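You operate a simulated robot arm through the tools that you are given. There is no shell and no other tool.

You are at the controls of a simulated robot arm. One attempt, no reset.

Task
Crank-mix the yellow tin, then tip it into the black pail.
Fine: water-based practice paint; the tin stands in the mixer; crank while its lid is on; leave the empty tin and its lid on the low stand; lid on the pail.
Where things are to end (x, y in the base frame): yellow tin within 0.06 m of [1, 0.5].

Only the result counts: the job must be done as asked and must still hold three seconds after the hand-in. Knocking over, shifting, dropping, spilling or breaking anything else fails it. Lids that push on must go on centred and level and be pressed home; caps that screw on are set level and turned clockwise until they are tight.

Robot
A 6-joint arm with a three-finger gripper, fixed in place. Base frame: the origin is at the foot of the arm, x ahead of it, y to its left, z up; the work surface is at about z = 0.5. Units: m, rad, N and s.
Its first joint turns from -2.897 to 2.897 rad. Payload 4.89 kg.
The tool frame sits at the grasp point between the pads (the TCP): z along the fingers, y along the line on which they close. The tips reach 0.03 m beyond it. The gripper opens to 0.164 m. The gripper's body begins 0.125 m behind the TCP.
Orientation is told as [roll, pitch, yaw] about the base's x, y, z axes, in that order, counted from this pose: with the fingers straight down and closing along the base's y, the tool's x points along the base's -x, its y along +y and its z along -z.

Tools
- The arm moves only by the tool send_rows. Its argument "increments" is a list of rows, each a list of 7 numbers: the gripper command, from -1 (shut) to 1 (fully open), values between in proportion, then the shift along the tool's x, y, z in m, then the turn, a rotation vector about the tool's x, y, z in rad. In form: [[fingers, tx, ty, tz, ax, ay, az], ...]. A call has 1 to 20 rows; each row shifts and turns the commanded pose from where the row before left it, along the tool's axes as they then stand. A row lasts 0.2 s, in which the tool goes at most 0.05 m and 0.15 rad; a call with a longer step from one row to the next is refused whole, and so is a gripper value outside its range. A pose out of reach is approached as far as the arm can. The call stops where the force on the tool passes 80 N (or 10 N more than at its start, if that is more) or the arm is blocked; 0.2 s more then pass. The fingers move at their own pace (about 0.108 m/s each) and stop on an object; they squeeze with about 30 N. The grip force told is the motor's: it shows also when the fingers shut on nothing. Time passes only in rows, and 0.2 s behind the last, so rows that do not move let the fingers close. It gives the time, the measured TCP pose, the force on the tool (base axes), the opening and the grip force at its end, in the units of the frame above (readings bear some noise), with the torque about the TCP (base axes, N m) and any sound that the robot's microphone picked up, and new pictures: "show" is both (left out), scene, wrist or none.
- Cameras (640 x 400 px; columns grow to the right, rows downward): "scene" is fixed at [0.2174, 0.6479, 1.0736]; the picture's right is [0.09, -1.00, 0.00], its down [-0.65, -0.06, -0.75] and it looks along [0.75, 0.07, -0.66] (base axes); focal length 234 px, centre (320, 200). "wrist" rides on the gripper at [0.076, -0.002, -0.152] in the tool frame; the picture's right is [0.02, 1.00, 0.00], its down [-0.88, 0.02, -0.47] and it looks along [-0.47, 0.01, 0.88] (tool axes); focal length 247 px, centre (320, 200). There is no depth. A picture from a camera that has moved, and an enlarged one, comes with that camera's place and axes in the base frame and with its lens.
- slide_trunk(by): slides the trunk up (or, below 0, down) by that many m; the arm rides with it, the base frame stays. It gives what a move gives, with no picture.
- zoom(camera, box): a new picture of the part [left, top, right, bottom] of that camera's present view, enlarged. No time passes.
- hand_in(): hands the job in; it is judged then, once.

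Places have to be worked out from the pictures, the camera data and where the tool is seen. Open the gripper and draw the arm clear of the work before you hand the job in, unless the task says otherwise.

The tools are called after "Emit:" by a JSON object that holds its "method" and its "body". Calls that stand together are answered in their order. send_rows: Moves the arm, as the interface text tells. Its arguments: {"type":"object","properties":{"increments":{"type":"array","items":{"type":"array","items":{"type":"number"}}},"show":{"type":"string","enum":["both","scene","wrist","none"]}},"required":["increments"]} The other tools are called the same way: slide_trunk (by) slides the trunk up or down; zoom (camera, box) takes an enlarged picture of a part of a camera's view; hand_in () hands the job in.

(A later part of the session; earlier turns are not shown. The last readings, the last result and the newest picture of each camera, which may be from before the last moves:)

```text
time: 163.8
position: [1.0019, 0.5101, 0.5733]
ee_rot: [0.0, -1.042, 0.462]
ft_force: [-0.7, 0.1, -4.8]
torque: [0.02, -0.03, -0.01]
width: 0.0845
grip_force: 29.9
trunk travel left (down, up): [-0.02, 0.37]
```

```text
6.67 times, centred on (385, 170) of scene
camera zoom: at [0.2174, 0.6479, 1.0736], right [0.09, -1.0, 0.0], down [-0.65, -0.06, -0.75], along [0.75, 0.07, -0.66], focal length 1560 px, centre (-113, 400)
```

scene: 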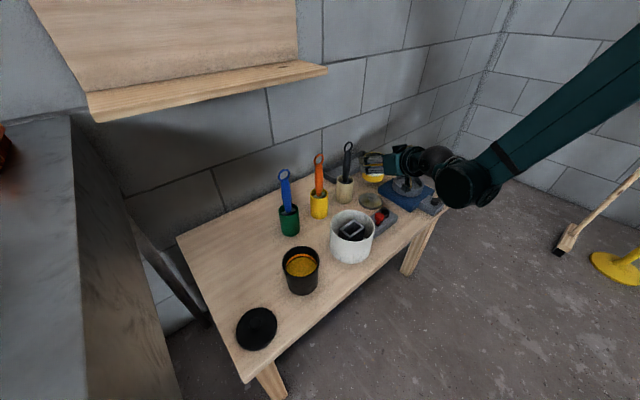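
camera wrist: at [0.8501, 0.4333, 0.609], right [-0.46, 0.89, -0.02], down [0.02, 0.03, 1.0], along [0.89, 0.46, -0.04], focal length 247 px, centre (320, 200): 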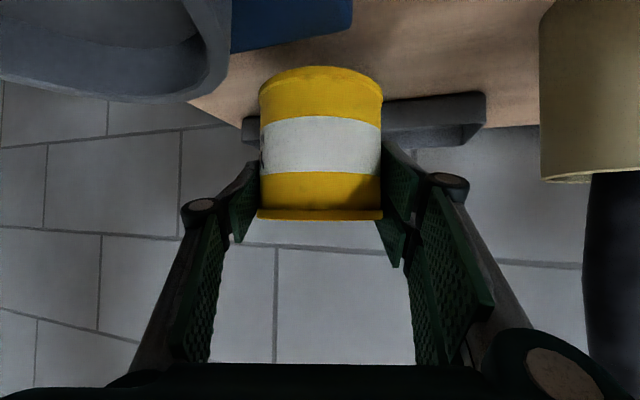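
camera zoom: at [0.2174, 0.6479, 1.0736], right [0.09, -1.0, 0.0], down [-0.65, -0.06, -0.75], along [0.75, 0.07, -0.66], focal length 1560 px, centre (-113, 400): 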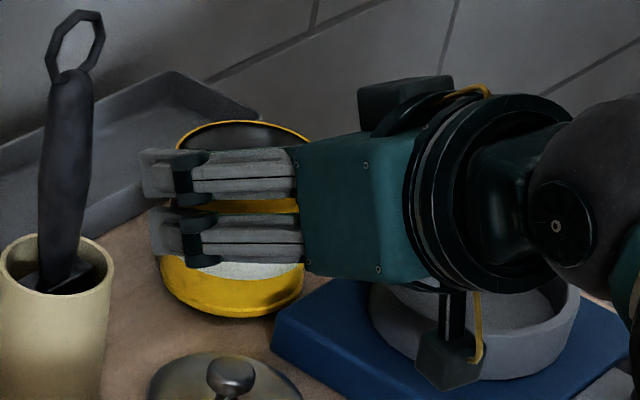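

Emit:
{"method": "send_rows", "body": {"increments": [[-1, 0.0017, 0, 0.001, 0, 0, 0], [-1, 0.0017, 0, 0.001, 0, 0, 0], [-1, 0, 0, 0, 0, 0, 0]], "show": "none"}}

```text
time: 164.6
position: [1.0021, 0.5108, 0.5694]
ee_rot: [0.001, -1.041, 0.463]
ft_force: [0.8, -0.9, -3.9]
torque: [0.0, 0.02, -0.01]
width: 0.0846
grip_force: 29.6
trunk travel left (down, up): [-0.02, 0.37]
```

Emit:
{"method": "send_rows", "body": {"increments": [[-1, 0.0017, 0, 0.001, 0, 0, 0], [-1, 0.0017, 0, 0.001, 0, 0, 0], [-1, 0, 0, 0, 0, 0, 0]], "show": "none"}}

```text
time: 165.4
position: [1.0019, 0.5097, 0.567]
ee_rot: [0.001, -1.044, 0.461]
ft_force: [3.3, -2.8, 20.2]
torque: [0.8, -0.21, -0.09]
width: 0.0848
grip_force: 30.1
trunk travel left (down, up): [-0.02, 0.37]
```

Contact (20 N). I relieve a millimetre and open the fingers gently to release the tin.

Emit:
{"method": "send_rows", "body": {"increments": [[-1, -0.0009, 0, -0.0005, 0, 0, 0], [0.12, 0, 0, 0, 0, 0, 0], [0.2, 0, 0, 0, 0, 0, 0], [0.45, 0, 0, 0, 0, 0, 0], [0.45, 0, 0, 0, 0, 0, 0]]}}

Emit:
{"method": "zoom", "body": {"camera": "scene", "box": [350, 130, 440, 210]}}

Emit:
{"method": "zoom", "body": {"camera": "wrist", "box": [100, 0, 540, 260]}}

```text
time: 166.6
position: [1.0021, 0.5107, 0.5661]
ee_rot: [0.002, -1.042, 0.461]
ft_force: [0.3, -0.3, 0.1]
torque: [-0.01, 0.01, -0.01]
width: 0.1188
grip_force: 0.1
trunk travel left (down, up): [-0.02, 0.37]
camera wrist: at [0.8506, 0.4336, 0.5768], right [-0.46, 0.89, -0.02], down [0.02, 0.03, 1.0], along [0.89, 0.46, -0.04], focal length 247 px, centre (320, 200)
```

scene: 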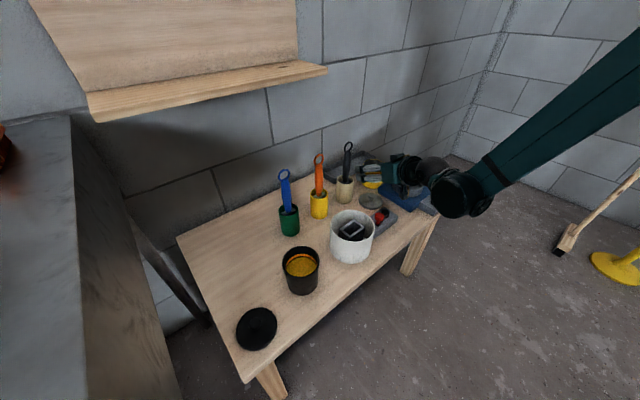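
wrist: 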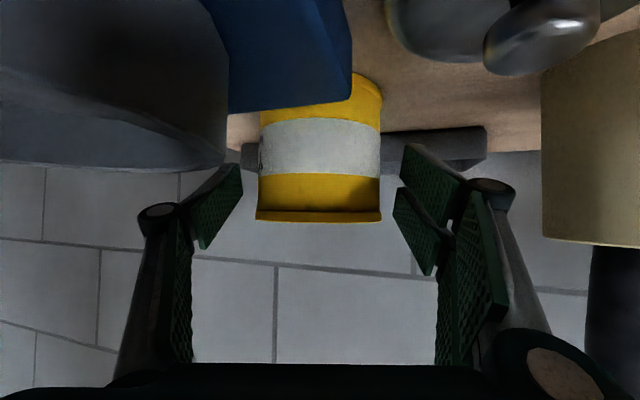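

```text
5.00 times, centred on (395, 170) of scene
camera zoom: at [0.2174, 0.6479, 1.0736], right [0.09, -1.0, 0.0], down [-0.65, -0.06, -0.75], along [0.75, 0.07, -0.66], focal length 1170 px, centre (-55, 350)
```

zoom: 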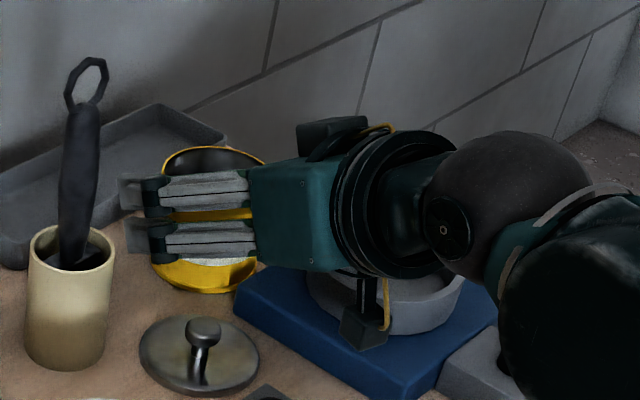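

```text
1.45 times, centred on (320, 130) of wrist
camera zoom: at [0.8506, 0.4336, 0.5768], right [-0.46, 0.89, -0.02], down [0.02, 0.03, 1.0], along [0.89, 0.46, -0.04], focal length 359 px, centre (320, 302)
```

zoom: 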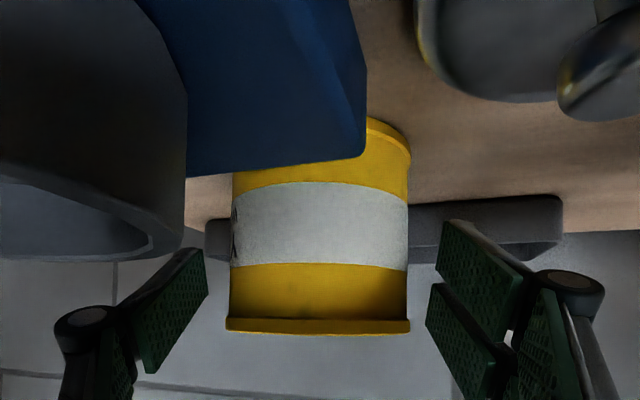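

Released; the tin stands upright. I rise straight up and then retract.

Emit:
{"method": "send_rows", "body": {"increments": [[0.45, -0.0173, 0, -0.0101, 0, 0, 0], [0.45, -0.0345, 0, -0.0202, 0, 0, 0], [0.45, -0.0345, 0, -0.0202, 0, 0, 0], [0.45, -0.0345, 0, -0.0202, 0, 0, 0], [0.45, -0.0345, 0, -0.0202, 0, 0, 0], [0.45, 0.0202, 0, -0.0345, 0, 0, 0], [0.45, 0.0202, 0, -0.0345, 0, 0, 0], [0.45, 0.0202, 0, -0.0345, 0, 0, 0], [0.45, 0, 0, 0, 0, 0, 0]]}}

Emit:
{"method": "zoom", "body": {"camera": "scene", "box": [340, 120, 460, 220]}}

```text
time: 168.6
position: [0.8937, 0.4573, 0.745]
ee_rot: [0.003, -1.043, 0.462]
ft_force: [0.4, 0.1, -0.4]
torque: [-0.02, -0.03, 0.0]
width: 0.1193
grip_force: 0.1
trunk travel left (down, up): [-0.02, 0.37]
camera wrist: at [0.7431, 0.3797, 0.7565], right [-0.46, 0.89, -0.02], down [0.02, 0.03, 1.0], along [0.89, 0.46, -0.04], focal length 247 px, centre (320, 200)
```

scene: 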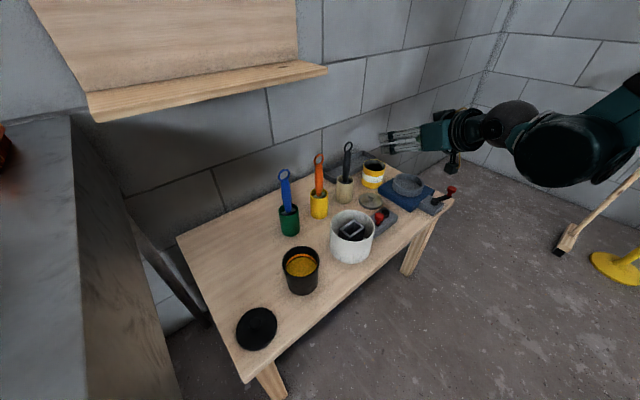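
wrist: 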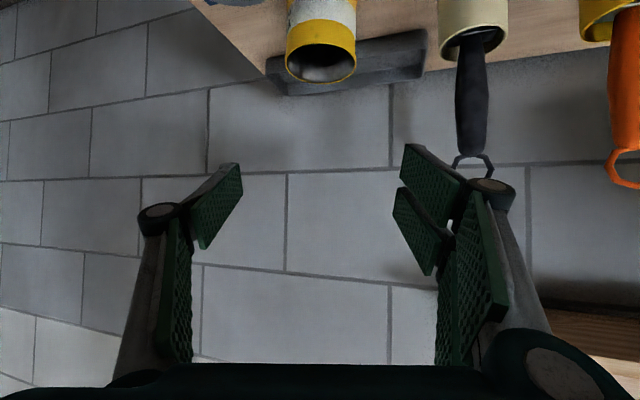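

```text
4.00 times, centred on (400, 170) of scene
camera zoom: at [0.2174, 0.6479, 1.0736], right [0.09, -1.0, 0.0], down [-0.65, -0.06, -0.75], along [0.75, 0.07, -0.66], focal length 936 px, centre (0, 320)
```

zoom: 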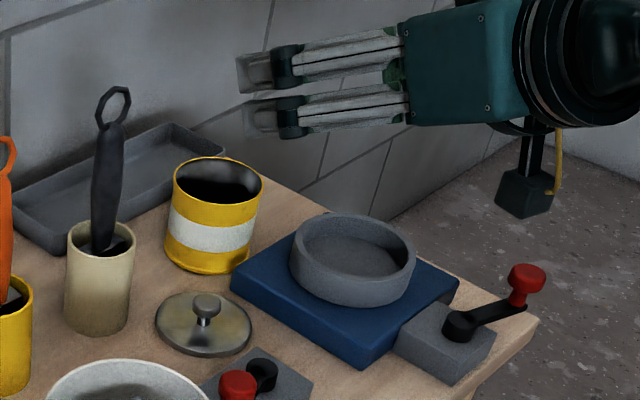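

The tin stands upright at the target. Now for the pail lid: I raise, straighten the hand to point down, and head toward the black lid.

Emit:
{"method": "send_rows", "body": {"increments": [[-0.2, -0.0259, 0, -0.0151, 0, 0, 0], [-0.2, -0.0259, 0, -0.0151, 0, 0, 0], [-0.2, 0, 0, 0, 0, 0.149, 0], [-0.2, 0, 0, 0, 0, 0.149, 0], [-0.2, 0, 0, 0, 0, 0.149, 0], [-0.2, 0, 0, 0, 0, 0.149, 0], [-0.2, 0, 0, 0, 0, 0.149, 0], [-0.2, 0, 0, 0, 0, 0.149, 0], [-0.2, 0, 0, 0, 0, 0.149, 0], [-0.2, 0, 0, 0, 0, 0, 0]]}}

```text
time: 170.8
position: [0.8952, 0.4563, 0.8069]
ee_rot: [0.001, 0.004, 0.464]
ft_force: [0.2, -0.7, 0.2]
torque: [0.02, -0.04, -0.01]
width: 0.0655
grip_force: 0.0
trunk travel left (down, up): [-0.02, 0.37]
camera wrist: at [0.8275, 0.4214, 0.9586], right [-0.47, 0.88, 0.0], down [0.78, 0.41, 0.47], along [0.42, 0.22, -0.88], focal length 247 px, centre (320, 200)
```

scene: 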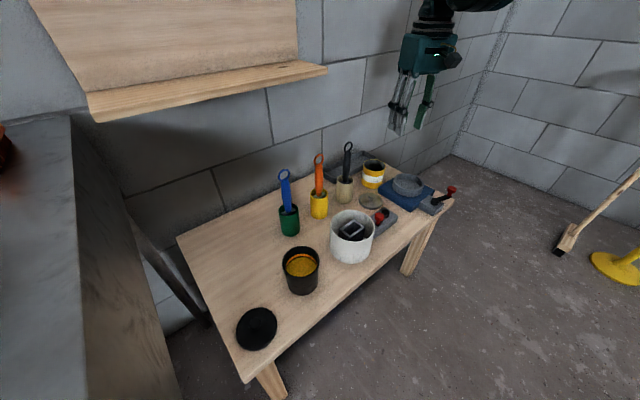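
wrist: 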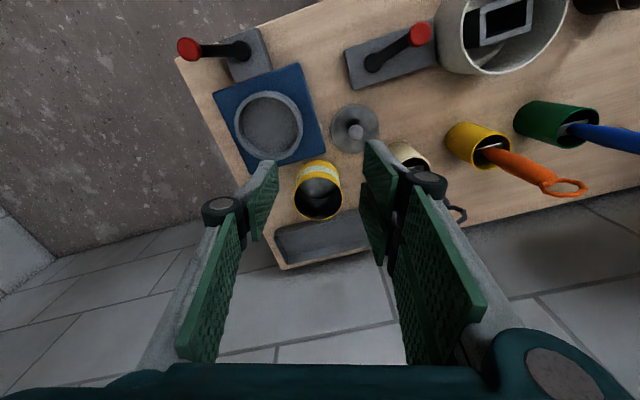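

The wrist view puts the tin at about [1.002, 0.509], well within tolerance. I swing over to the black lid on the left side.

Emit:
{"method": "send_rows", "body": {"increments": [[-0.2, 0.009, 0.0366, 0, 0, 0, -0.04], [-0.2, 0.009, 0.0366, 0, 0, 0, -0.04], [-0.2, 0.009, 0.0366, 0, 0, 0, -0.04], [-0.2, 0.009, 0.0366, 0, 0, 0, -0.04], [-0.2, 0.009, 0.0366, 0, 0, 0, -0.04], [-0.2, 0.009, 0.0366, 0, 0, 0, -0.04], [-0.2, 0.009, 0.0366, 0, 0, 0, -0.04], [-0.2, 0.009, 0.0366, 0, 0, 0, -0.04], [-0.2, 0.009, 0.0366, 0, 0, 0, -0.04], [-0.2, 0.009, 0.0366, 0, 0, 0, -0.04], [-0.2, 0.009, 0.0366, 0, 0, 0, -0.04], [-0.2, 0.009, 0.0366, 0, 0, 0, -0.04], [-0.2, 0.009, 0.0366, 0, 0, 0, -0.04], [-0.2, 0.009, 0.0366, 0, 0, 0, -0.04], [-0.2, 0.009, 0.0366, 0, 0, 0, -0.04], [-0.2, 0.009, 0.0366, 0, 0, 0, -0.04], [-0.2, 0, 0, 0, 0, 0, 0]]}}

```text
time: 174.4
position: [0.3947, 0.7742, 0.8065]
ee_rot: [0.002, -0.001, 1.102]
ft_force: [0.4, -0.5, -0.2]
torque: [-0.01, 0.1, 0.01]
width: 0.0655
grip_force: 0.0
trunk travel left (down, up): [-0.02, 0.37]
camera wrist: at [0.3618, 0.7061, 0.9588], right [-0.9, 0.43, 0.0], down [0.38, 0.79, 0.47], along [0.2, 0.43, -0.88], focal length 247 px, centre (320, 200)
```

scene: 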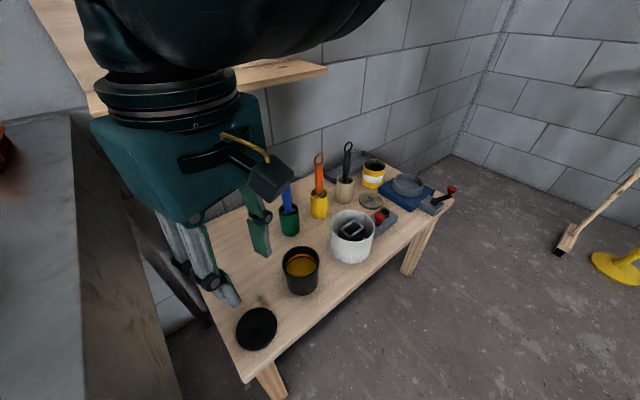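
wrist: 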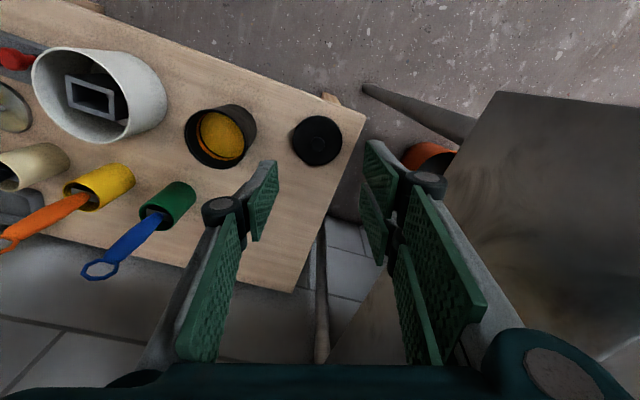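

The bench on the left stands close to the table's end, so I'll turn the hand to keep its long side parallel to the table end. First I zoom in to measure the lid and pail.

Emit:
{"method": "zoom", "body": {"camera": "wrist", "box": [170, 80, 370, 190]}}

Emit:
{"method": "zoom", "body": {"camera": "scene", "box": [220, 220, 340, 370]}}

```text
3.20 times, centred on (270, 135) of wrist
camera zoom: at [0.3618, 0.7061, 0.9588], right [-0.9, 0.43, 0.0], down [0.38, 0.79, 0.47], along [0.2, 0.43, -0.88], focal length 790 px, centre (480, 408)
```

zoom: 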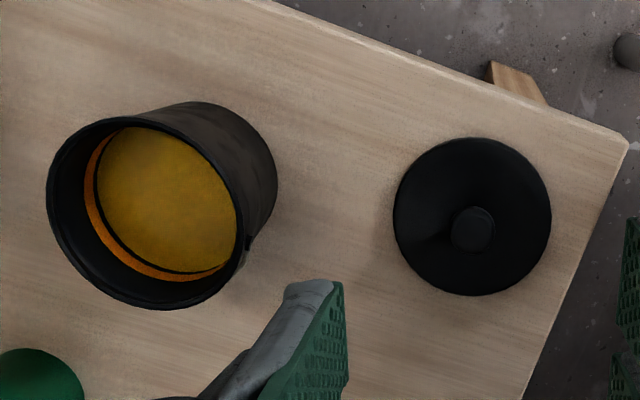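

```text
2.67 times, centred on (280, 295) of scene
camera zoom: at [0.2174, 0.6479, 1.0736], right [0.09, -1.0, 0.0], down [-0.65, -0.06, -0.75], along [0.75, 0.07, -0.66], focal length 624 px, centre (427, -53)
```

zoom: 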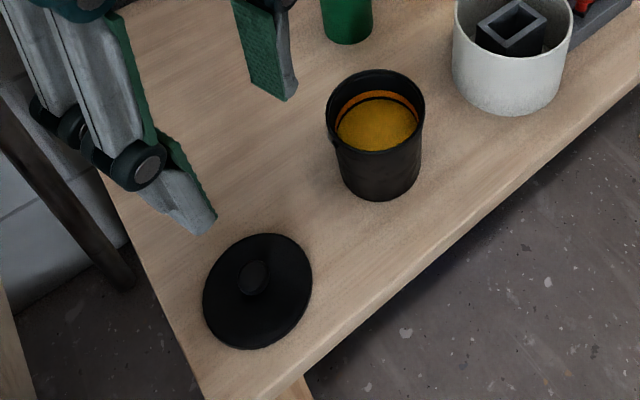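

The lid is at about [0.416, 0.808] (knob top z≈0.536). I turn the hand so its closing axis runs parallel to the table end, then look again.

Emit:
{"method": "send_rows", "body": {"increments": [[-0.2, 0, 0, 0, 0, 0, -0.1376], [-0.2, 0, 0, 0, 0, 0, -0.1376], [-0.2, 0, 0, 0, 0, 0, -0.1376], [-0.2, 0, 0, 0, 0, 0, -0.1376], [-0.2, 0, 0, 0, 0, 0, -0.1376], [-0.2, 0, 0, 0, 0, 0, -0.1376], [-0.2, 0, 0, 0, 0, 0, -0.1376], [-0.2, 0, 0, 0, 0, 0, -0.1376], [-0.2, 0, 0, 0, 0, 0, -0.1376], [-0.2, 0, 0, 0, 0, 0, 0]]}}

Emit:
{"method": "zoom", "body": {"camera": "wrist", "box": [200, 50, 440, 230]}}

```text
time: 176.6
position: [0.3936, 0.7746, 0.8072]
ee_rot: [0.002, -0.003, 2.342]
ft_force: [-0.2, 0.1, 0.0]
torque: [0.05, -0.01, 0.0]
width: 0.0654
grip_force: 0.1
trunk travel left (down, up): [-0.02, 0.37]
camera wrist: at [0.4493, 0.7217, 0.959], right [-0.7, -0.71, 0.0], down [-0.63, 0.62, 0.47], along [-0.34, 0.33, -0.88], focal length 247 px, centre (320, 200)
```

scene: 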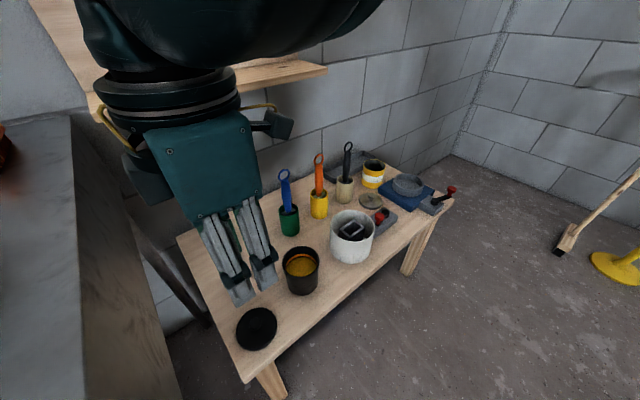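
wrist: 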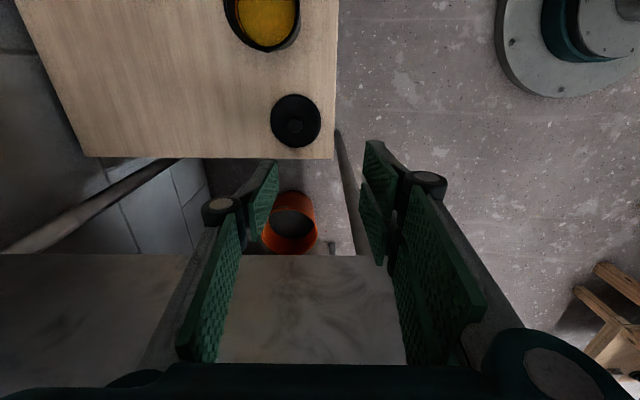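

```text
2.22 times, centred on (320, 140) of wrist
camera zoom: at [0.4493, 0.7217, 0.959], right [-0.7, -0.71, 0.0], down [-0.63, 0.62, 0.47], along [-0.34, 0.33, -0.88], focal length 549 px, centre (320, 333)
```

zoom: 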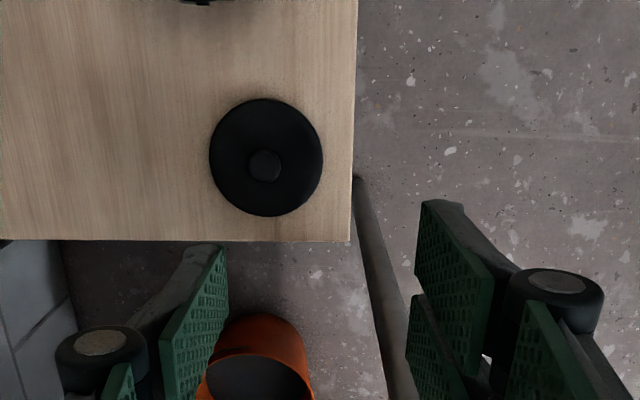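

With both views the lid resolves to about [0.418, 0.813]. I move above it and descend to z≈0.64 for a close look.

Emit:
{"method": "send_rows", "body": {"increments": [[-0.35, -0.0053, -0.0219, 0.02, 0, 0, 0], [-0.35, -0.0053, -0.0219, 0.04, 0, 0, 0], [-0.35, 0, 0, 0.045, 0, 0, 0], [-0.35, 0, 0, 0.045, 0, 0, 0], [-0.35, 0, 0, 0.02, 0, 0, 0], [-0.35, 0, 0, 0, 0, 0, 0]]}}

Emit:
{"method": "zoom", "body": {"camera": "wrist", "box": [230, 80, 410, 240]}}

Emit:
{"method": "zoom", "body": {"camera": "scene", "box": [190, 240, 320, 370]}}

```text
time: 178.0
position: [0.4183, 0.8126, 0.6368]
ee_rot: [0.002, -0.002, 2.342]
ft_force: [-0.9, 0.5, 0.0]
torque: [0.03, -0.03, 0.0]
width: 0.053
grip_force: 0.0
trunk travel left (down, up): [-0.02, 0.37]
camera wrist: at [0.4728, 0.7596, 0.7887], right [-0.7, -0.71, 0.0], down [-0.63, 0.62, 0.47], along [-0.34, 0.33, -0.88], focal length 247 px, centre (320, 200)
```

scene: 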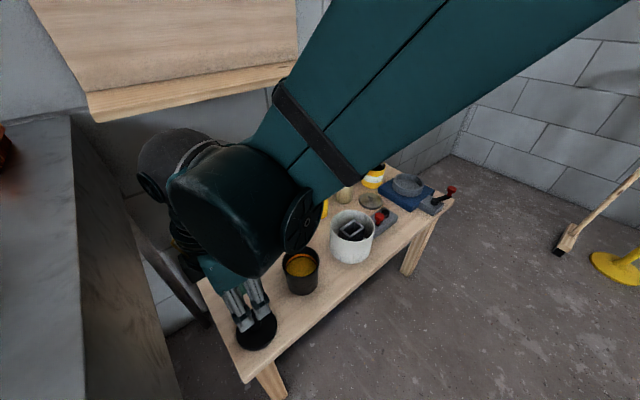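
wrist: 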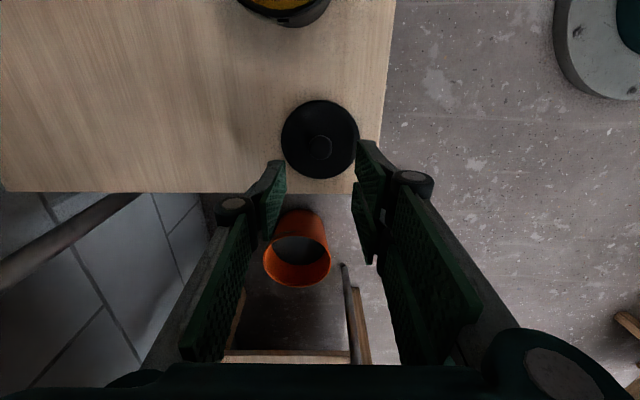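

```text
2.50 times, centred on (320, 160) of wrist
camera zoom: at [0.4728, 0.7596, 0.7887], right [-0.7, -0.71, 0.0], down [-0.63, 0.62, 0.47], along [-0.34, 0.33, -0.88], focal length 617 px, centre (320, 300)
```

zoom: 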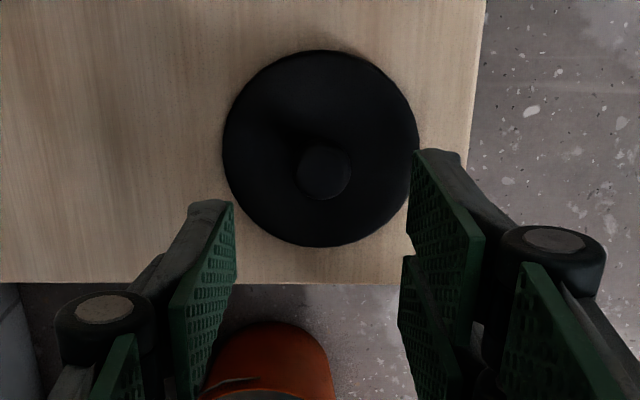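

```text
3.08 times, centred on (255, 305) of scene
camera zoom: at [0.2174, 0.6479, 1.0736], right [0.09, -1.0, 0.0], down [-0.65, -0.06, -0.75], along [0.75, 0.07, -0.66], focal length 720 px, centre (520, -123)
```

zoom: 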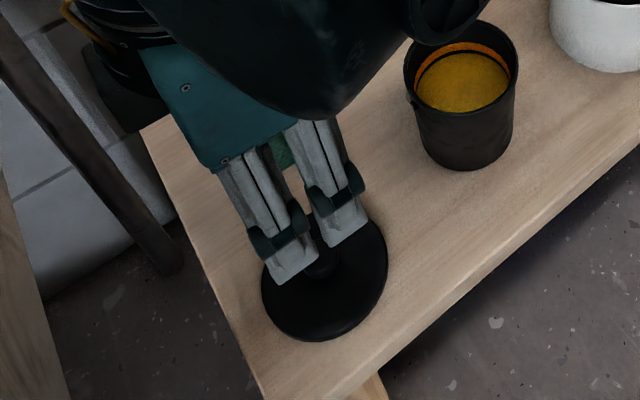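

The knob is nearly centred (about 4 mm along x). I correct and descend to grip height z≈0.549.

Emit:
{"method": "send_rows", "body": {"increments": [[-0.35, 0.004, 0.001, 0.03, 0, 0, 0], [-0.35, 0, 0, 0.03, 0, 0, 0], [-0.35, 0, 0, 0.02, 0, 0, 0], [-0.35, 0, 0, 0.007, 0, 0, 0], [-0.35, 0, 0, 0, 0, 0, 0]]}}

Emit:
{"method": "zoom", "body": {"camera": "wrist", "box": [230, 80, 410, 240]}}

Emit:
{"method": "zoom", "body": {"camera": "scene", "box": [190, 260, 320, 370]}}

```text
time: 179.2
position: [0.4191, 0.8083, 0.5488]
ee_rot: [0.001, -0.004, 2.339]
ft_force: [1.0, 0.5, 0.4]
torque: [0.01, 0.01, 0.01]
width: 0.0536
grip_force: 0.0
trunk travel left (down, up): [-0.02, 0.37]
camera wrist: at [0.4746, 0.7557, 0.7017], right [-0.7, -0.71, 0.0], down [-0.63, 0.62, 0.47], along [-0.34, 0.33, -0.88], focal length 247 px, centre (320, 200)
```

scene: 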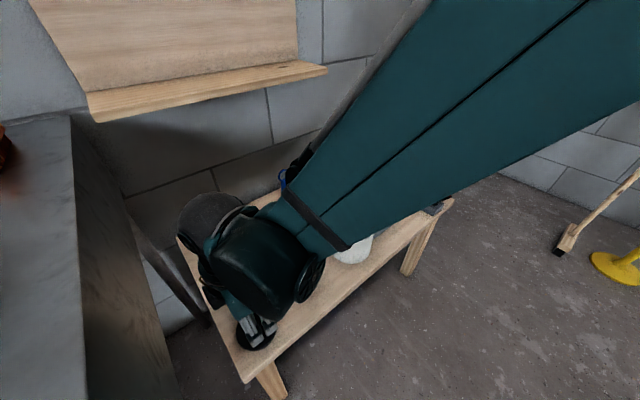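
wrist: 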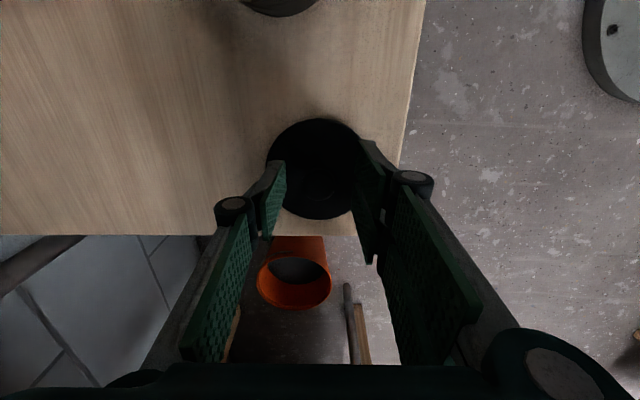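

```text
2.50 times, centred on (320, 160) of wrist
camera zoom: at [0.4746, 0.7557, 0.7017], right [-0.7, -0.71, 0.0], down [-0.63, 0.62, 0.47], along [-0.34, 0.33, -0.88], focal length 617 px, centre (320, 300)
```

zoom: 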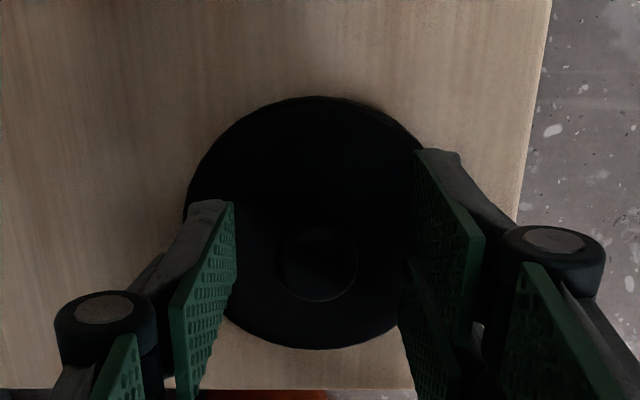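

```text
3.64 times, centred on (255, 315) of scene
camera zoom: at [0.2174, 0.6479, 1.0736], right [0.09, -1.0, 0.0], down [-0.65, -0.06, -0.75], along [0.75, 0.07, -0.66], focal length 851 px, centre (556, -218)
```

zoom: 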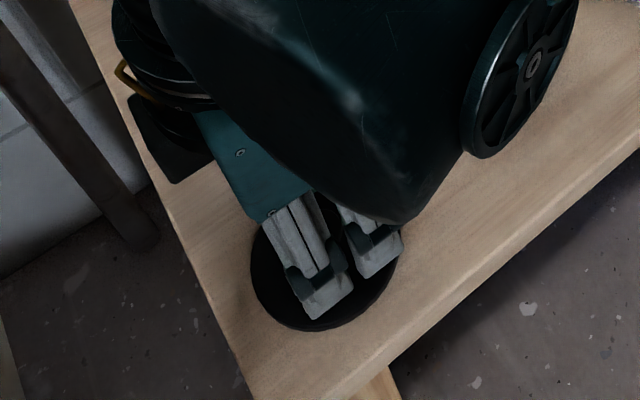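

The knob is centred between the pads. I close on it.

Emit:
{"method": "send_rows", "body": {"increments": [[-0.35, 0.002, -0.001, 0, 0, 0, 0], [-1, 0, 0, 0, 0, 0, 0], [-1, 0, 0, 0, 0, 0, 0], [-1, 0, 0, 0, 0, 0, 0]], "show": "wrist"}}

Emit:
{"method": "zoom", "body": {"camera": "wrist", "box": [230, 80, 410, 240]}}

```text
time: 180.2
position: [0.423, 0.8095, 0.5499]
ee_rot: [0.001, -0.002, 2.341]
ft_force: [-0.2, 0.1, 0.4]
torque: [-0.02, 0.0, -0.02]
width: 0.0245
grip_force: 30.1
trunk travel left (down, up): [-0.02, 0.37]
camera wrist: at [0.4769, 0.7553, 0.7017], right [-0.7, -0.71, 0.0], down [-0.63, 0.62, 0.47], along [-0.34, 0.33, -0.88], focal length 247 px, centre (320, 200)
```

wrist: 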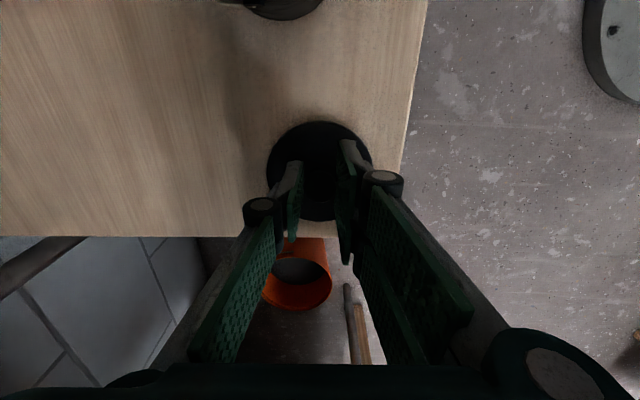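

```text
2.50 times, centred on (320, 160) of wrist
camera zoom: at [0.4769, 0.7553, 0.7017], right [-0.7, -0.71, 0.0], down [-0.63, 0.62, 0.47], along [-0.34, 0.33, -0.88], focal length 617 px, centre (320, 300)
```

zoom: 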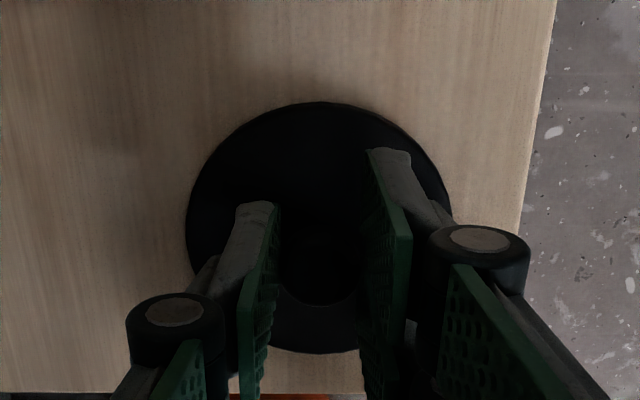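

The lid is gripped (0.0245 m). I lift it and carry it over the pail at a safe height.

Emit:
{"method": "send_rows", "body": {"increments": [[-1, 0, 0, -0.02, 0, 0, 0], [-1, 0, 0, -0.04, 0, 0, 0], [-1, 0, 0, -0.04, 0, 0, 0], [-1, 0, 0, -0.04, 0, 0, 0], [-1, 0, 0, -0.03, 0, 0, 0], [-1, 0.0361, -0.0065, 0, 0, 0, 0], [-1, 0.0361, -0.0065, 0, 0, 0, 0], [-1, 0, 0, 0, 0, 0, 0]]}}

Emit:
{"method": "zoom", "body": {"camera": "wrist", "box": [180, 0, 440, 200]}}

```text
time: 182.0
position: [0.4822, 0.7658, 0.7214]
ee_rot: [0.0, -0.002, 2.341]
ft_force: [-1.0, 0.6, -1.2]
torque: [-0.04, -0.06, 0.01]
width: 0.0244
grip_force: 30.0
trunk travel left (down, up): [-0.02, 0.37]
camera wrist: at [0.5371, 0.7123, 0.8719], right [-0.7, -0.71, 0.0], down [-0.63, 0.62, 0.47], along [-0.34, 0.33, -0.88], focal length 247 px, centre (320, 200)
```

scene: 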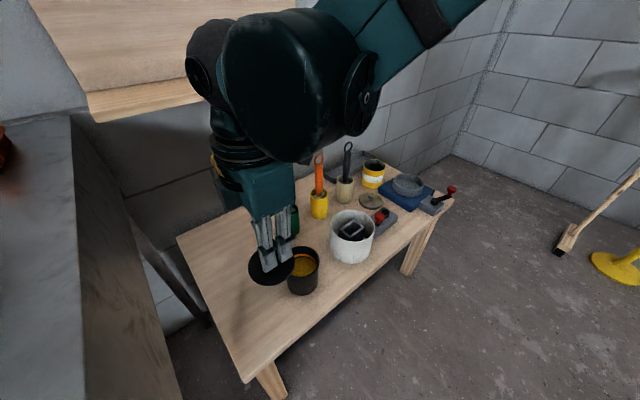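
wrist: 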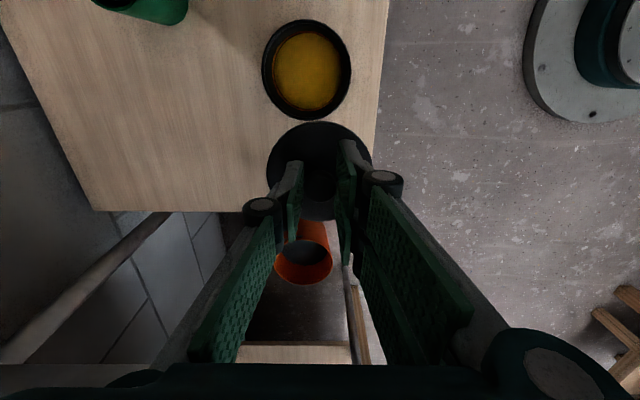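

```text
2.00 times, centred on (310, 100) of wrist
camera zoom: at [0.5371, 0.7123, 0.8719], right [-0.7, -0.71, 0.0], down [-0.63, 0.62, 0.47], along [-0.34, 0.33, -0.88], focal length 494 px, centre (340, 400)
```

zoom: 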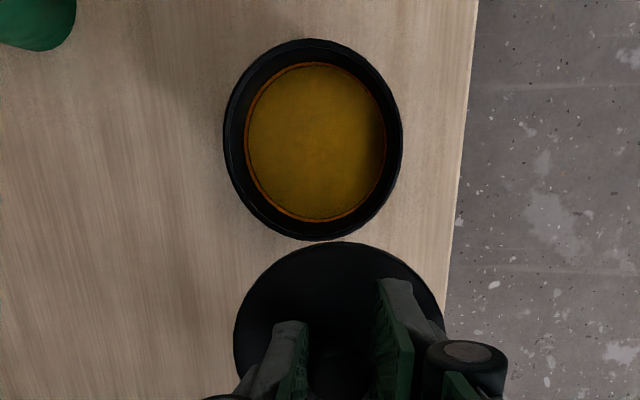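

The camera is now straight above the pail. Measuring lid and pail in the same picture, the lid must move 77 mm along tool x and −14 mm along tool y, so I do that at this height.

Emit:
{"method": "send_rows", "body": {"increments": [[-1, 0.0257, -0.0047, 0, 0, 0, 0], [-1, 0.0257, -0.0047, 0, 0, 0, 0], [-1, 0.0258, -0.0047, 0, 0, 0, 0], [-1, 0, 0, 0, 0, 0, 0]]}}

Emit:
{"method": "zoom", "body": {"camera": "scene", "box": [240, 200, 360, 310]}}

Emit:
{"method": "zoom", "body": {"camera": "wrist", "box": [200, 60, 440, 260]}}

```text
time: 183.0
position: [0.5479, 0.721, 0.7194]
ee_rot: [0.002, -0.001, 2.341]
ft_force: [0.3, -0.4, -0.4]
torque: [-0.01, -0.03, -0.02]
width: 0.0245
grip_force: 30.0
trunk travel left (down, up): [-0.02, 0.37]
camera wrist: at [0.6012, 0.6672, 0.8716], right [-0.7, -0.71, 0.0], down [-0.63, 0.62, 0.47], along [-0.34, 0.33, -0.88], focal length 247 px, centre (320, 200)
```

scene: 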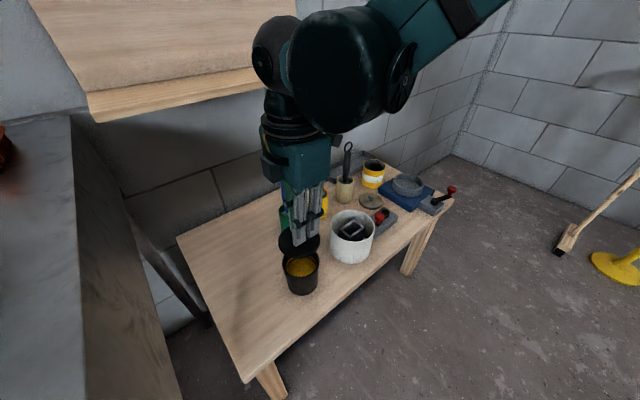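
wrist: 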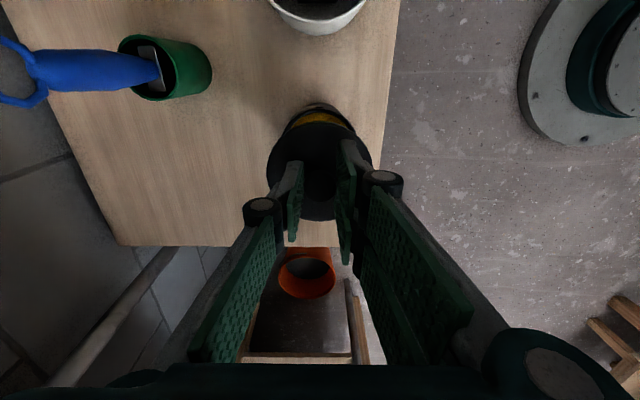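

```text
3.64 times, centred on (300, 255) of scene
camera zoom: at [0.2174, 0.6479, 1.0736], right [0.09, -1.0, 0.0], down [-0.65, -0.06, -0.75], along [0.75, 0.07, -0.66], focal length 851 px, centre (393, 0)
```

zoom: 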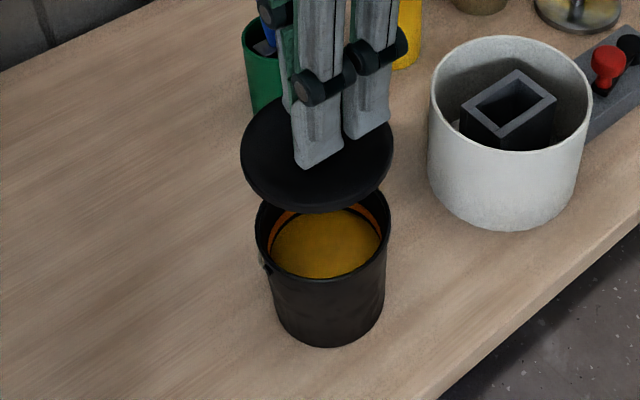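

```text
2.00 times, centred on (320, 160) of wrist
camera zoom: at [0.6012, 0.6672, 0.8716], right [-0.7, -0.71, 0.0], down [-0.63, 0.62, 0.47], along [-0.34, 0.33, -0.88], focal length 494 px, centre (320, 280)
```

zoom: 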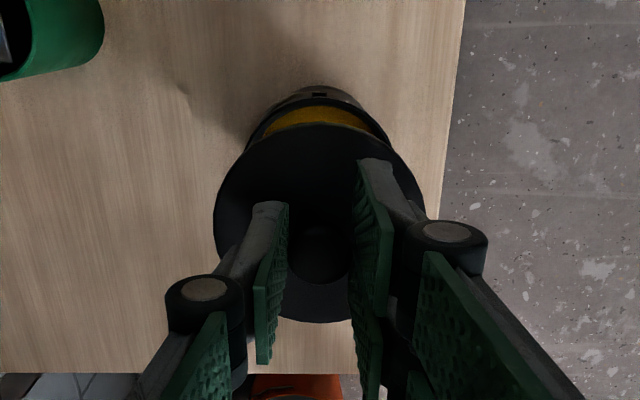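

Lid and pail are aligned within about 2 mm; I nudge 2 mm along tool x and descend to z≈0.675 to check again.

Emit:
{"method": "send_rows", "body": {"increments": [[-1, 0.002, 0, 0.015, 0, 0, 0], [-1, 0, 0, 0.015, 0, 0, 0], [-1, 0, 0, 0.0145, 0, 0, 0], [-1, 0, 0, 0, 0, 0, 0]]}}

Emit:
{"method": "zoom", "body": {"camera": "scene", "box": [260, 220, 340, 310]}}

Emit:
{"method": "zoom", "body": {"camera": "wrist", "box": [220, 80, 420, 240]}}

```text
time: 184.0
position: [0.5477, 0.7178, 0.6743]
ee_rot: [0.003, -0.001, 2.34]
ft_force: [-0.3, 0.0, -0.3]
torque: [0.02, -0.01, 0.0]
width: 0.0244
grip_force: 30.0
trunk travel left (down, up): [-0.02, 0.37]
camera wrist: at [0.603, 0.6657, 0.827], right [-0.7, -0.71, 0.0], down [-0.63, 0.62, 0.47], along [-0.34, 0.33, -0.88], focal length 247 px, centre (320, 200)
```

scene: 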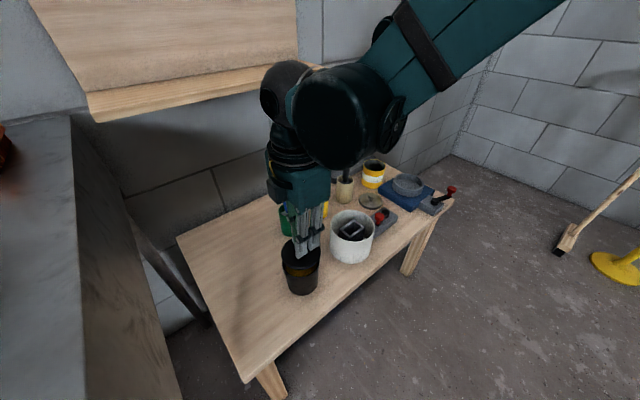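
wrist: 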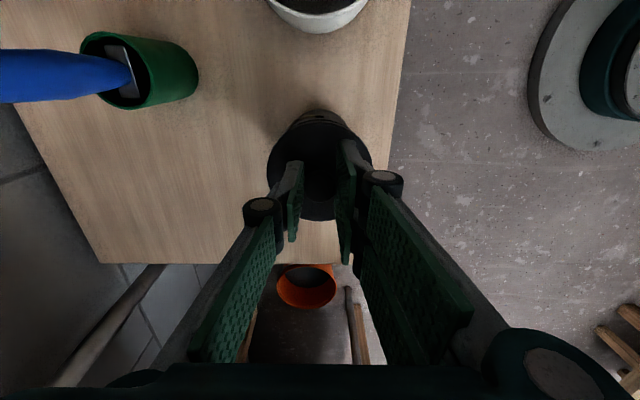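

```text
4.44 times, centred on (300, 265) of scene
camera zoom: at [0.2174, 0.6479, 1.0736], right [0.09, -1.0, 0.0], down [-0.65, -0.06, -0.75], along [0.75, 0.07, -0.66], focal length 1040 px, centre (409, -89)
```

zoom: 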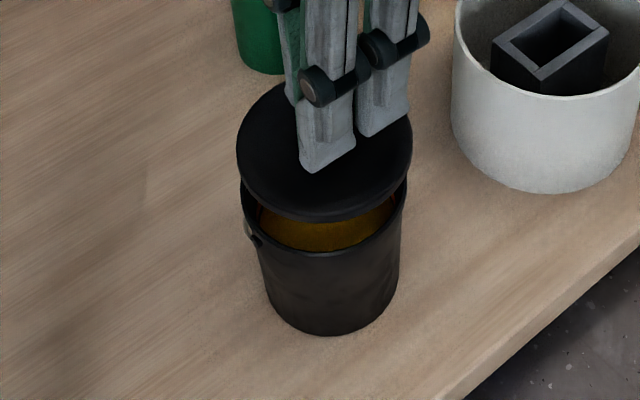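

```text
2.50 times, centred on (320, 160) of wrist
camera zoom: at [0.603, 0.6657, 0.827], right [-0.7, -0.71, 0.0], down [-0.63, 0.62, 0.47], along [-0.34, 0.33, -0.88], focal length 617 px, centre (320, 300)
```

zoom: 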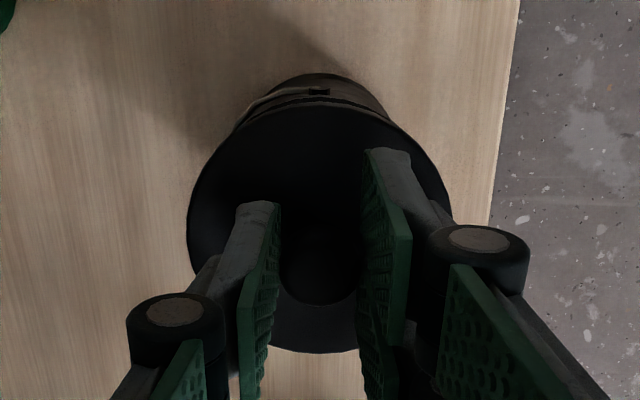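

Well centred in both views. I lower in small steps until the lid touches the rim.

Emit:
{"method": "send_rows", "body": {"increments": [[-1, 0, 0, 0.004, 0, 0, 0], [-1, 0, 0, 0.004, 0, 0, 0], [-1, 0, 0, 0.003, 0, 0, 0], [-1, 0, 0, 0, 0, 0, 0]], "show": "none"}}

Emit:
{"method": "zoom", "body": {"camera": "scene", "box": [260, 220, 340, 310]}}

```text
time: 185.0
position: [0.5477, 0.7189, 0.6645]
ee_rot: [0.002, -0.002, 2.341]
ft_force: [-0.5, 0.8, 0.2]
torque: [-0.02, -0.02, 0.01]
width: 0.0245
grip_force: 30.2
trunk travel left (down, up): [-0.02, 0.37]
```

```text
4.44 times, centred on (300, 265) of scene
camera zoom: at [0.2174, 0.6479, 1.0736], right [0.09, -1.0, 0.0], down [-0.65, -0.06, -0.75], along [0.75, 0.07, -0.66], focal length 1040 px, centre (409, -89)
```

zoom: 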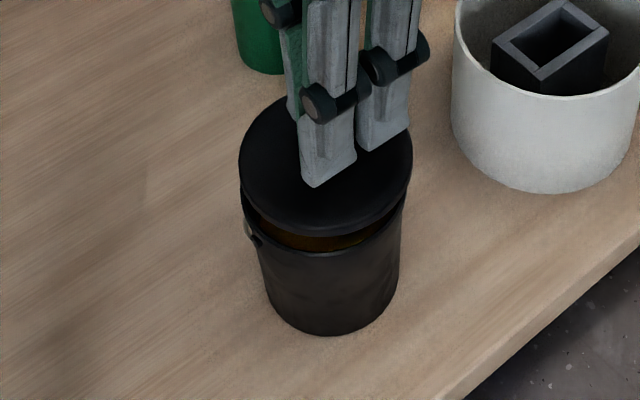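

Emit:
{"method": "send_rows", "body": {"increments": [[-1, 0, 0, 0.003, 0, 0, 0], [-1, 0, 0, 0.003, 0, 0, 0], [-1, 0, 0, 0.002, 0, 0, 0], [-1, 0, 0, 0, 0, 0, 0]], "show": "none"}}

Emit:
{"method": "zoom", "body": {"camera": "scene", "box": [260, 220, 340, 310]}}

Emit:
{"method": "zoom", "body": {"camera": "wrist", "box": [220, 80, 420, 240]}}

```text
time: 186.0
position: [0.5481, 0.7199, 0.6572]
ee_rot: [0.003, 0.0, 2.34]
ft_force: [-0.3, 0.2, 1.2]
torque: [-0.02, -0.02, -0.04]
width: 0.024
grip_force: 30.0
trunk travel left (down, up): [-0.02, 0.37]
```

```text
4.44 times, centred on (300, 265) of scene
camera zoom: at [0.2174, 0.6479, 1.0736], right [0.09, -1.0, 0.0], down [-0.65, -0.06, -0.75], along [0.75, 0.07, -0.66], focal length 1040 px, centre (409, -89)
```

zoom: 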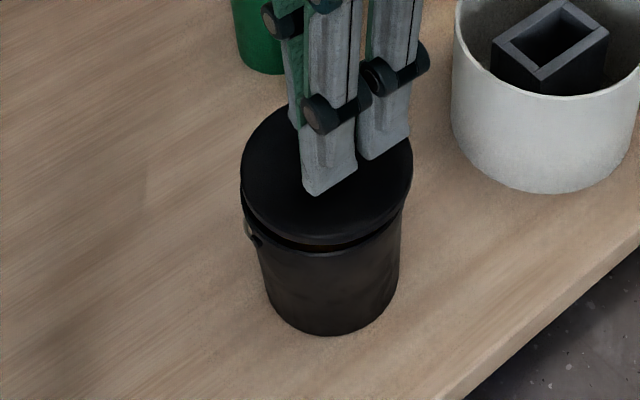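

```text
2.50 times, centred on (320, 160) of wrist
camera zoom: at [0.6024, 0.6654, 0.8084], right [-0.7, -0.71, 0.0], down [-0.63, 0.62, 0.47], along [-0.34, 0.33, -0.88], focal length 617 px, centre (320, 300)
```

zoom: 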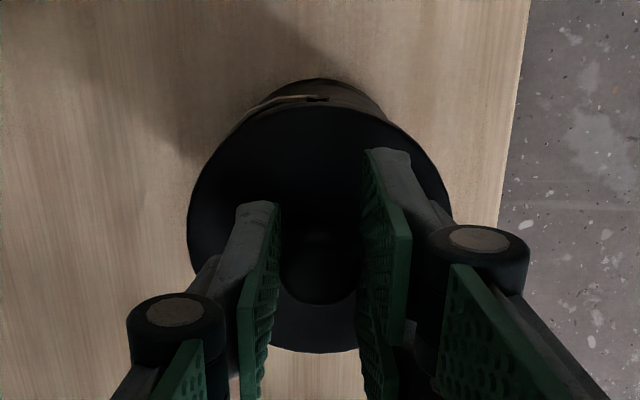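

Emit:
{"method": "send_rows", "body": {"increments": [[-1, -0.0008, -0.0008, 0.002, 0, 0, 0], [-1, 0, 0, 0.002, 0, 0, 0], [-1, 0, 0, 0.002, 0, 0, 0], [-1, 0, 0, 0, 0, 0, 0]], "show": "none"}}

Emit:
{"method": "zoom", "body": {"camera": "scene", "box": [260, 220, 340, 310]}}

```text
time: 187.0
position: [0.5482, 0.7201, 0.6511]
ee_rot: [0.001, -0.002, 2.341]
ft_force: [-0.3, -0.3, -0.7]
torque: [0.0, 0.02, 0.0]
width: 0.0243
grip_force: 30.1
trunk travel left (down, up): [-0.02, 0.37]
```

```text
4.44 times, centred on (300, 265) of scene
camera zoom: at [0.2174, 0.6479, 1.0736], right [0.09, -1.0, 0.0], down [-0.65, -0.06, -0.75], along [0.75, 0.07, -0.66], focal length 1040 px, centre (409, -89)
```

zoom: 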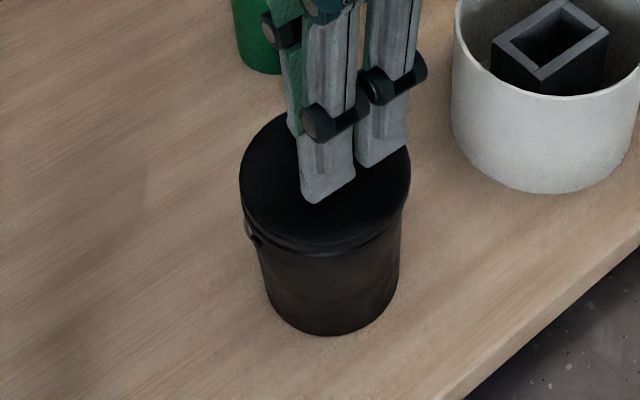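

The lid is centred on the pail and nearly touching. I continue down in 1.5 mm steps.

Emit:
{"method": "send_rows", "body": {"increments": [[-1, 0, 0, 0.0015, 0, 0, 0], [-1, 0, 0, 0.0015, 0, 0, 0], [-1, 0, 0, 0, 0, 0, 0]], "show": "none"}}

```text
time: 187.8
position: [0.5481, 0.7199, 0.6469]
ee_rot: [0.002, -0.001, 2.341]
ft_force: [0.1, 0.0, -0.6]
torque: [-0.02, 0.03, 0.0]
width: 0.0241
grip_force: 30.1
trunk travel left (down, up): [-0.02, 0.37]
```

Emit:
{"method": "send_rows", "body": {"increments": [[-1, 0, 0, 0.0015, 0, 0, 0], [-1, 0, 0, 0.0015, 0, 0, 0], [-1, 0, 0, 0, 0, 0, 0]], "show": "none"}}

Emit:
{"method": "zoom", "body": {"camera": "scene", "box": [260, 220, 340, 310]}}

```text
time: 188.6
position: [0.5464, 0.7203, 0.6475]
ee_rot: [-0.001, -0.001, 2.34]
ft_force: [0.0, 12.0, 42.1]
torque: [0.49, 0.14, -0.06]
width: 0.0241
grip_force: 29.8
trunk travel left (down, up): [-0.02, 0.37]
heard: snap
```

```text
4.44 times, centred on (300, 265) of scene
camera zoom: at [0.2174, 0.6479, 1.0736], right [0.09, -1.0, 0.0], down [-0.65, -0.06, -0.75], along [0.75, 0.07, -0.66], focal length 1040 px, centre (409, -89)
```

zoom: 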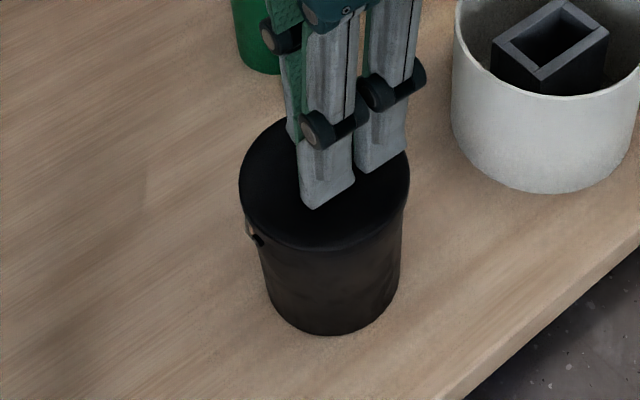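

A snap was heard at 42 N: the lid went home. I open the fingers before moving, then rise straight up.

Emit:
{"method": "send_rows", "body": {"increments": [[-0.6, 0, 0, 0, 0, 0, 0], [-0.33, 0, 0, 0, 0, 0, 0], [-0.33, 0, 0, 0, 0, 0, 0]], "show": "none"}}

Emit:
{"method": "send_rows", "body": {"increments": [[-0.33, 0, 0, -0.01, 0, 0, 0], [-0.33, 0, 0, -0.03, 0, 0, 0], [-0.33, 0, 0, -0.04, 0, 0, 0], [-0.33, 0, 0, -0.04, 0, 0, 0], [-0.33, 0, 0, -0.04, 0, 0, 0], [-0.33, 0, 0, 0, 0, 0, 0]]}}

Emit:
{"method": "zoom", "body": {"camera": "scene", "box": [260, 220, 340, 310]}}

Emit:
{"method": "zoom", "body": {"camera": "wrist", "box": [220, 60, 420, 220]}}

```text
time: 189.4
position: [0.5464, 0.7193, 0.6435]
ee_rot: [0.001, -0.003, 2.34]
ft_force: [-0.2, -0.2, 0.1]
torque: [-0.03, 0.0, 0.01]
width: 0.0548
grip_force: 0.0
trunk travel left (down, up): [-0.02, 0.37]
```

```text
time: 190.8
position: [0.5485, 0.7192, 0.8043]
ee_rot: [0.003, -0.001, 2.34]
ft_force: [1.0, 1.2, 0.4]
torque: [-0.02, 0.01, 0.03]
width: 0.0547
grip_force: 0.1
trunk travel left (down, up): [-0.02, 0.37]
camera wrist: at [0.6026, 0.666, 0.9563], right [-0.7, -0.71, 0.0], down [-0.63, 0.62, 0.47], along [-0.34, 0.33, -0.88], focal length 247 px, centre (320, 200)
```

scene: 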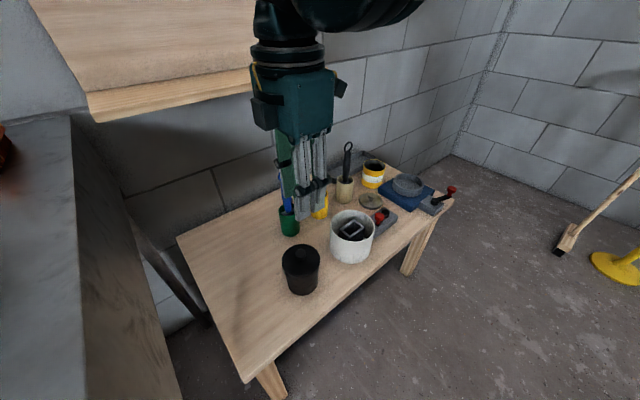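
wrist: 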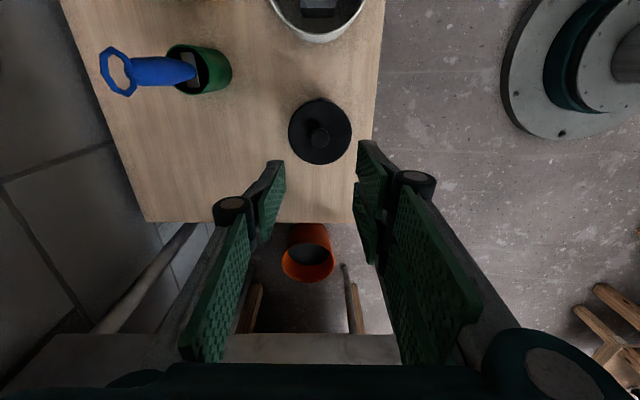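

```text
4.44 times, centred on (300, 265) of scene
camera zoom: at [0.2174, 0.6479, 1.0736], right [0.09, -1.0, 0.0], down [-0.65, -0.06, -0.75], along [0.75, 0.07, -0.66], focal length 1040 px, centre (409, -89)
```

zoom: 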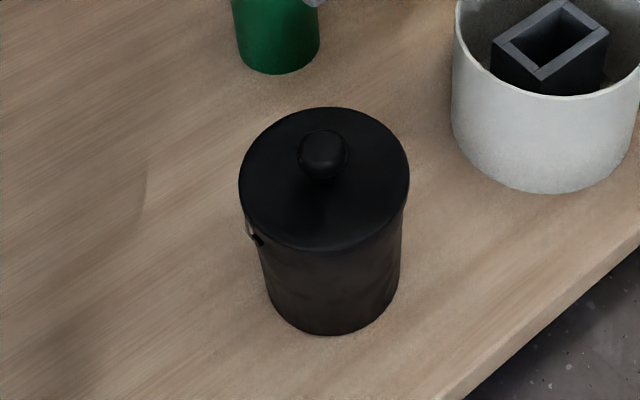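

```text
2.50 times, centred on (320, 140) of wrist
camera zoom: at [0.6026, 0.666, 0.9563], right [-0.7, -0.71, 0.0], down [-0.63, 0.62, 0.47], along [-0.34, 0.33, -0.88], focal length 617 px, centre (320, 350)
```

zoom: 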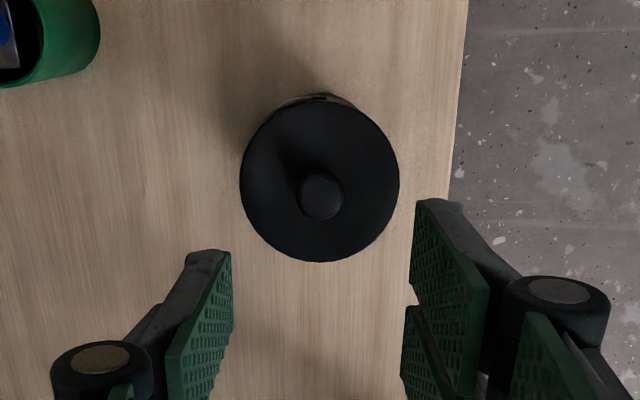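

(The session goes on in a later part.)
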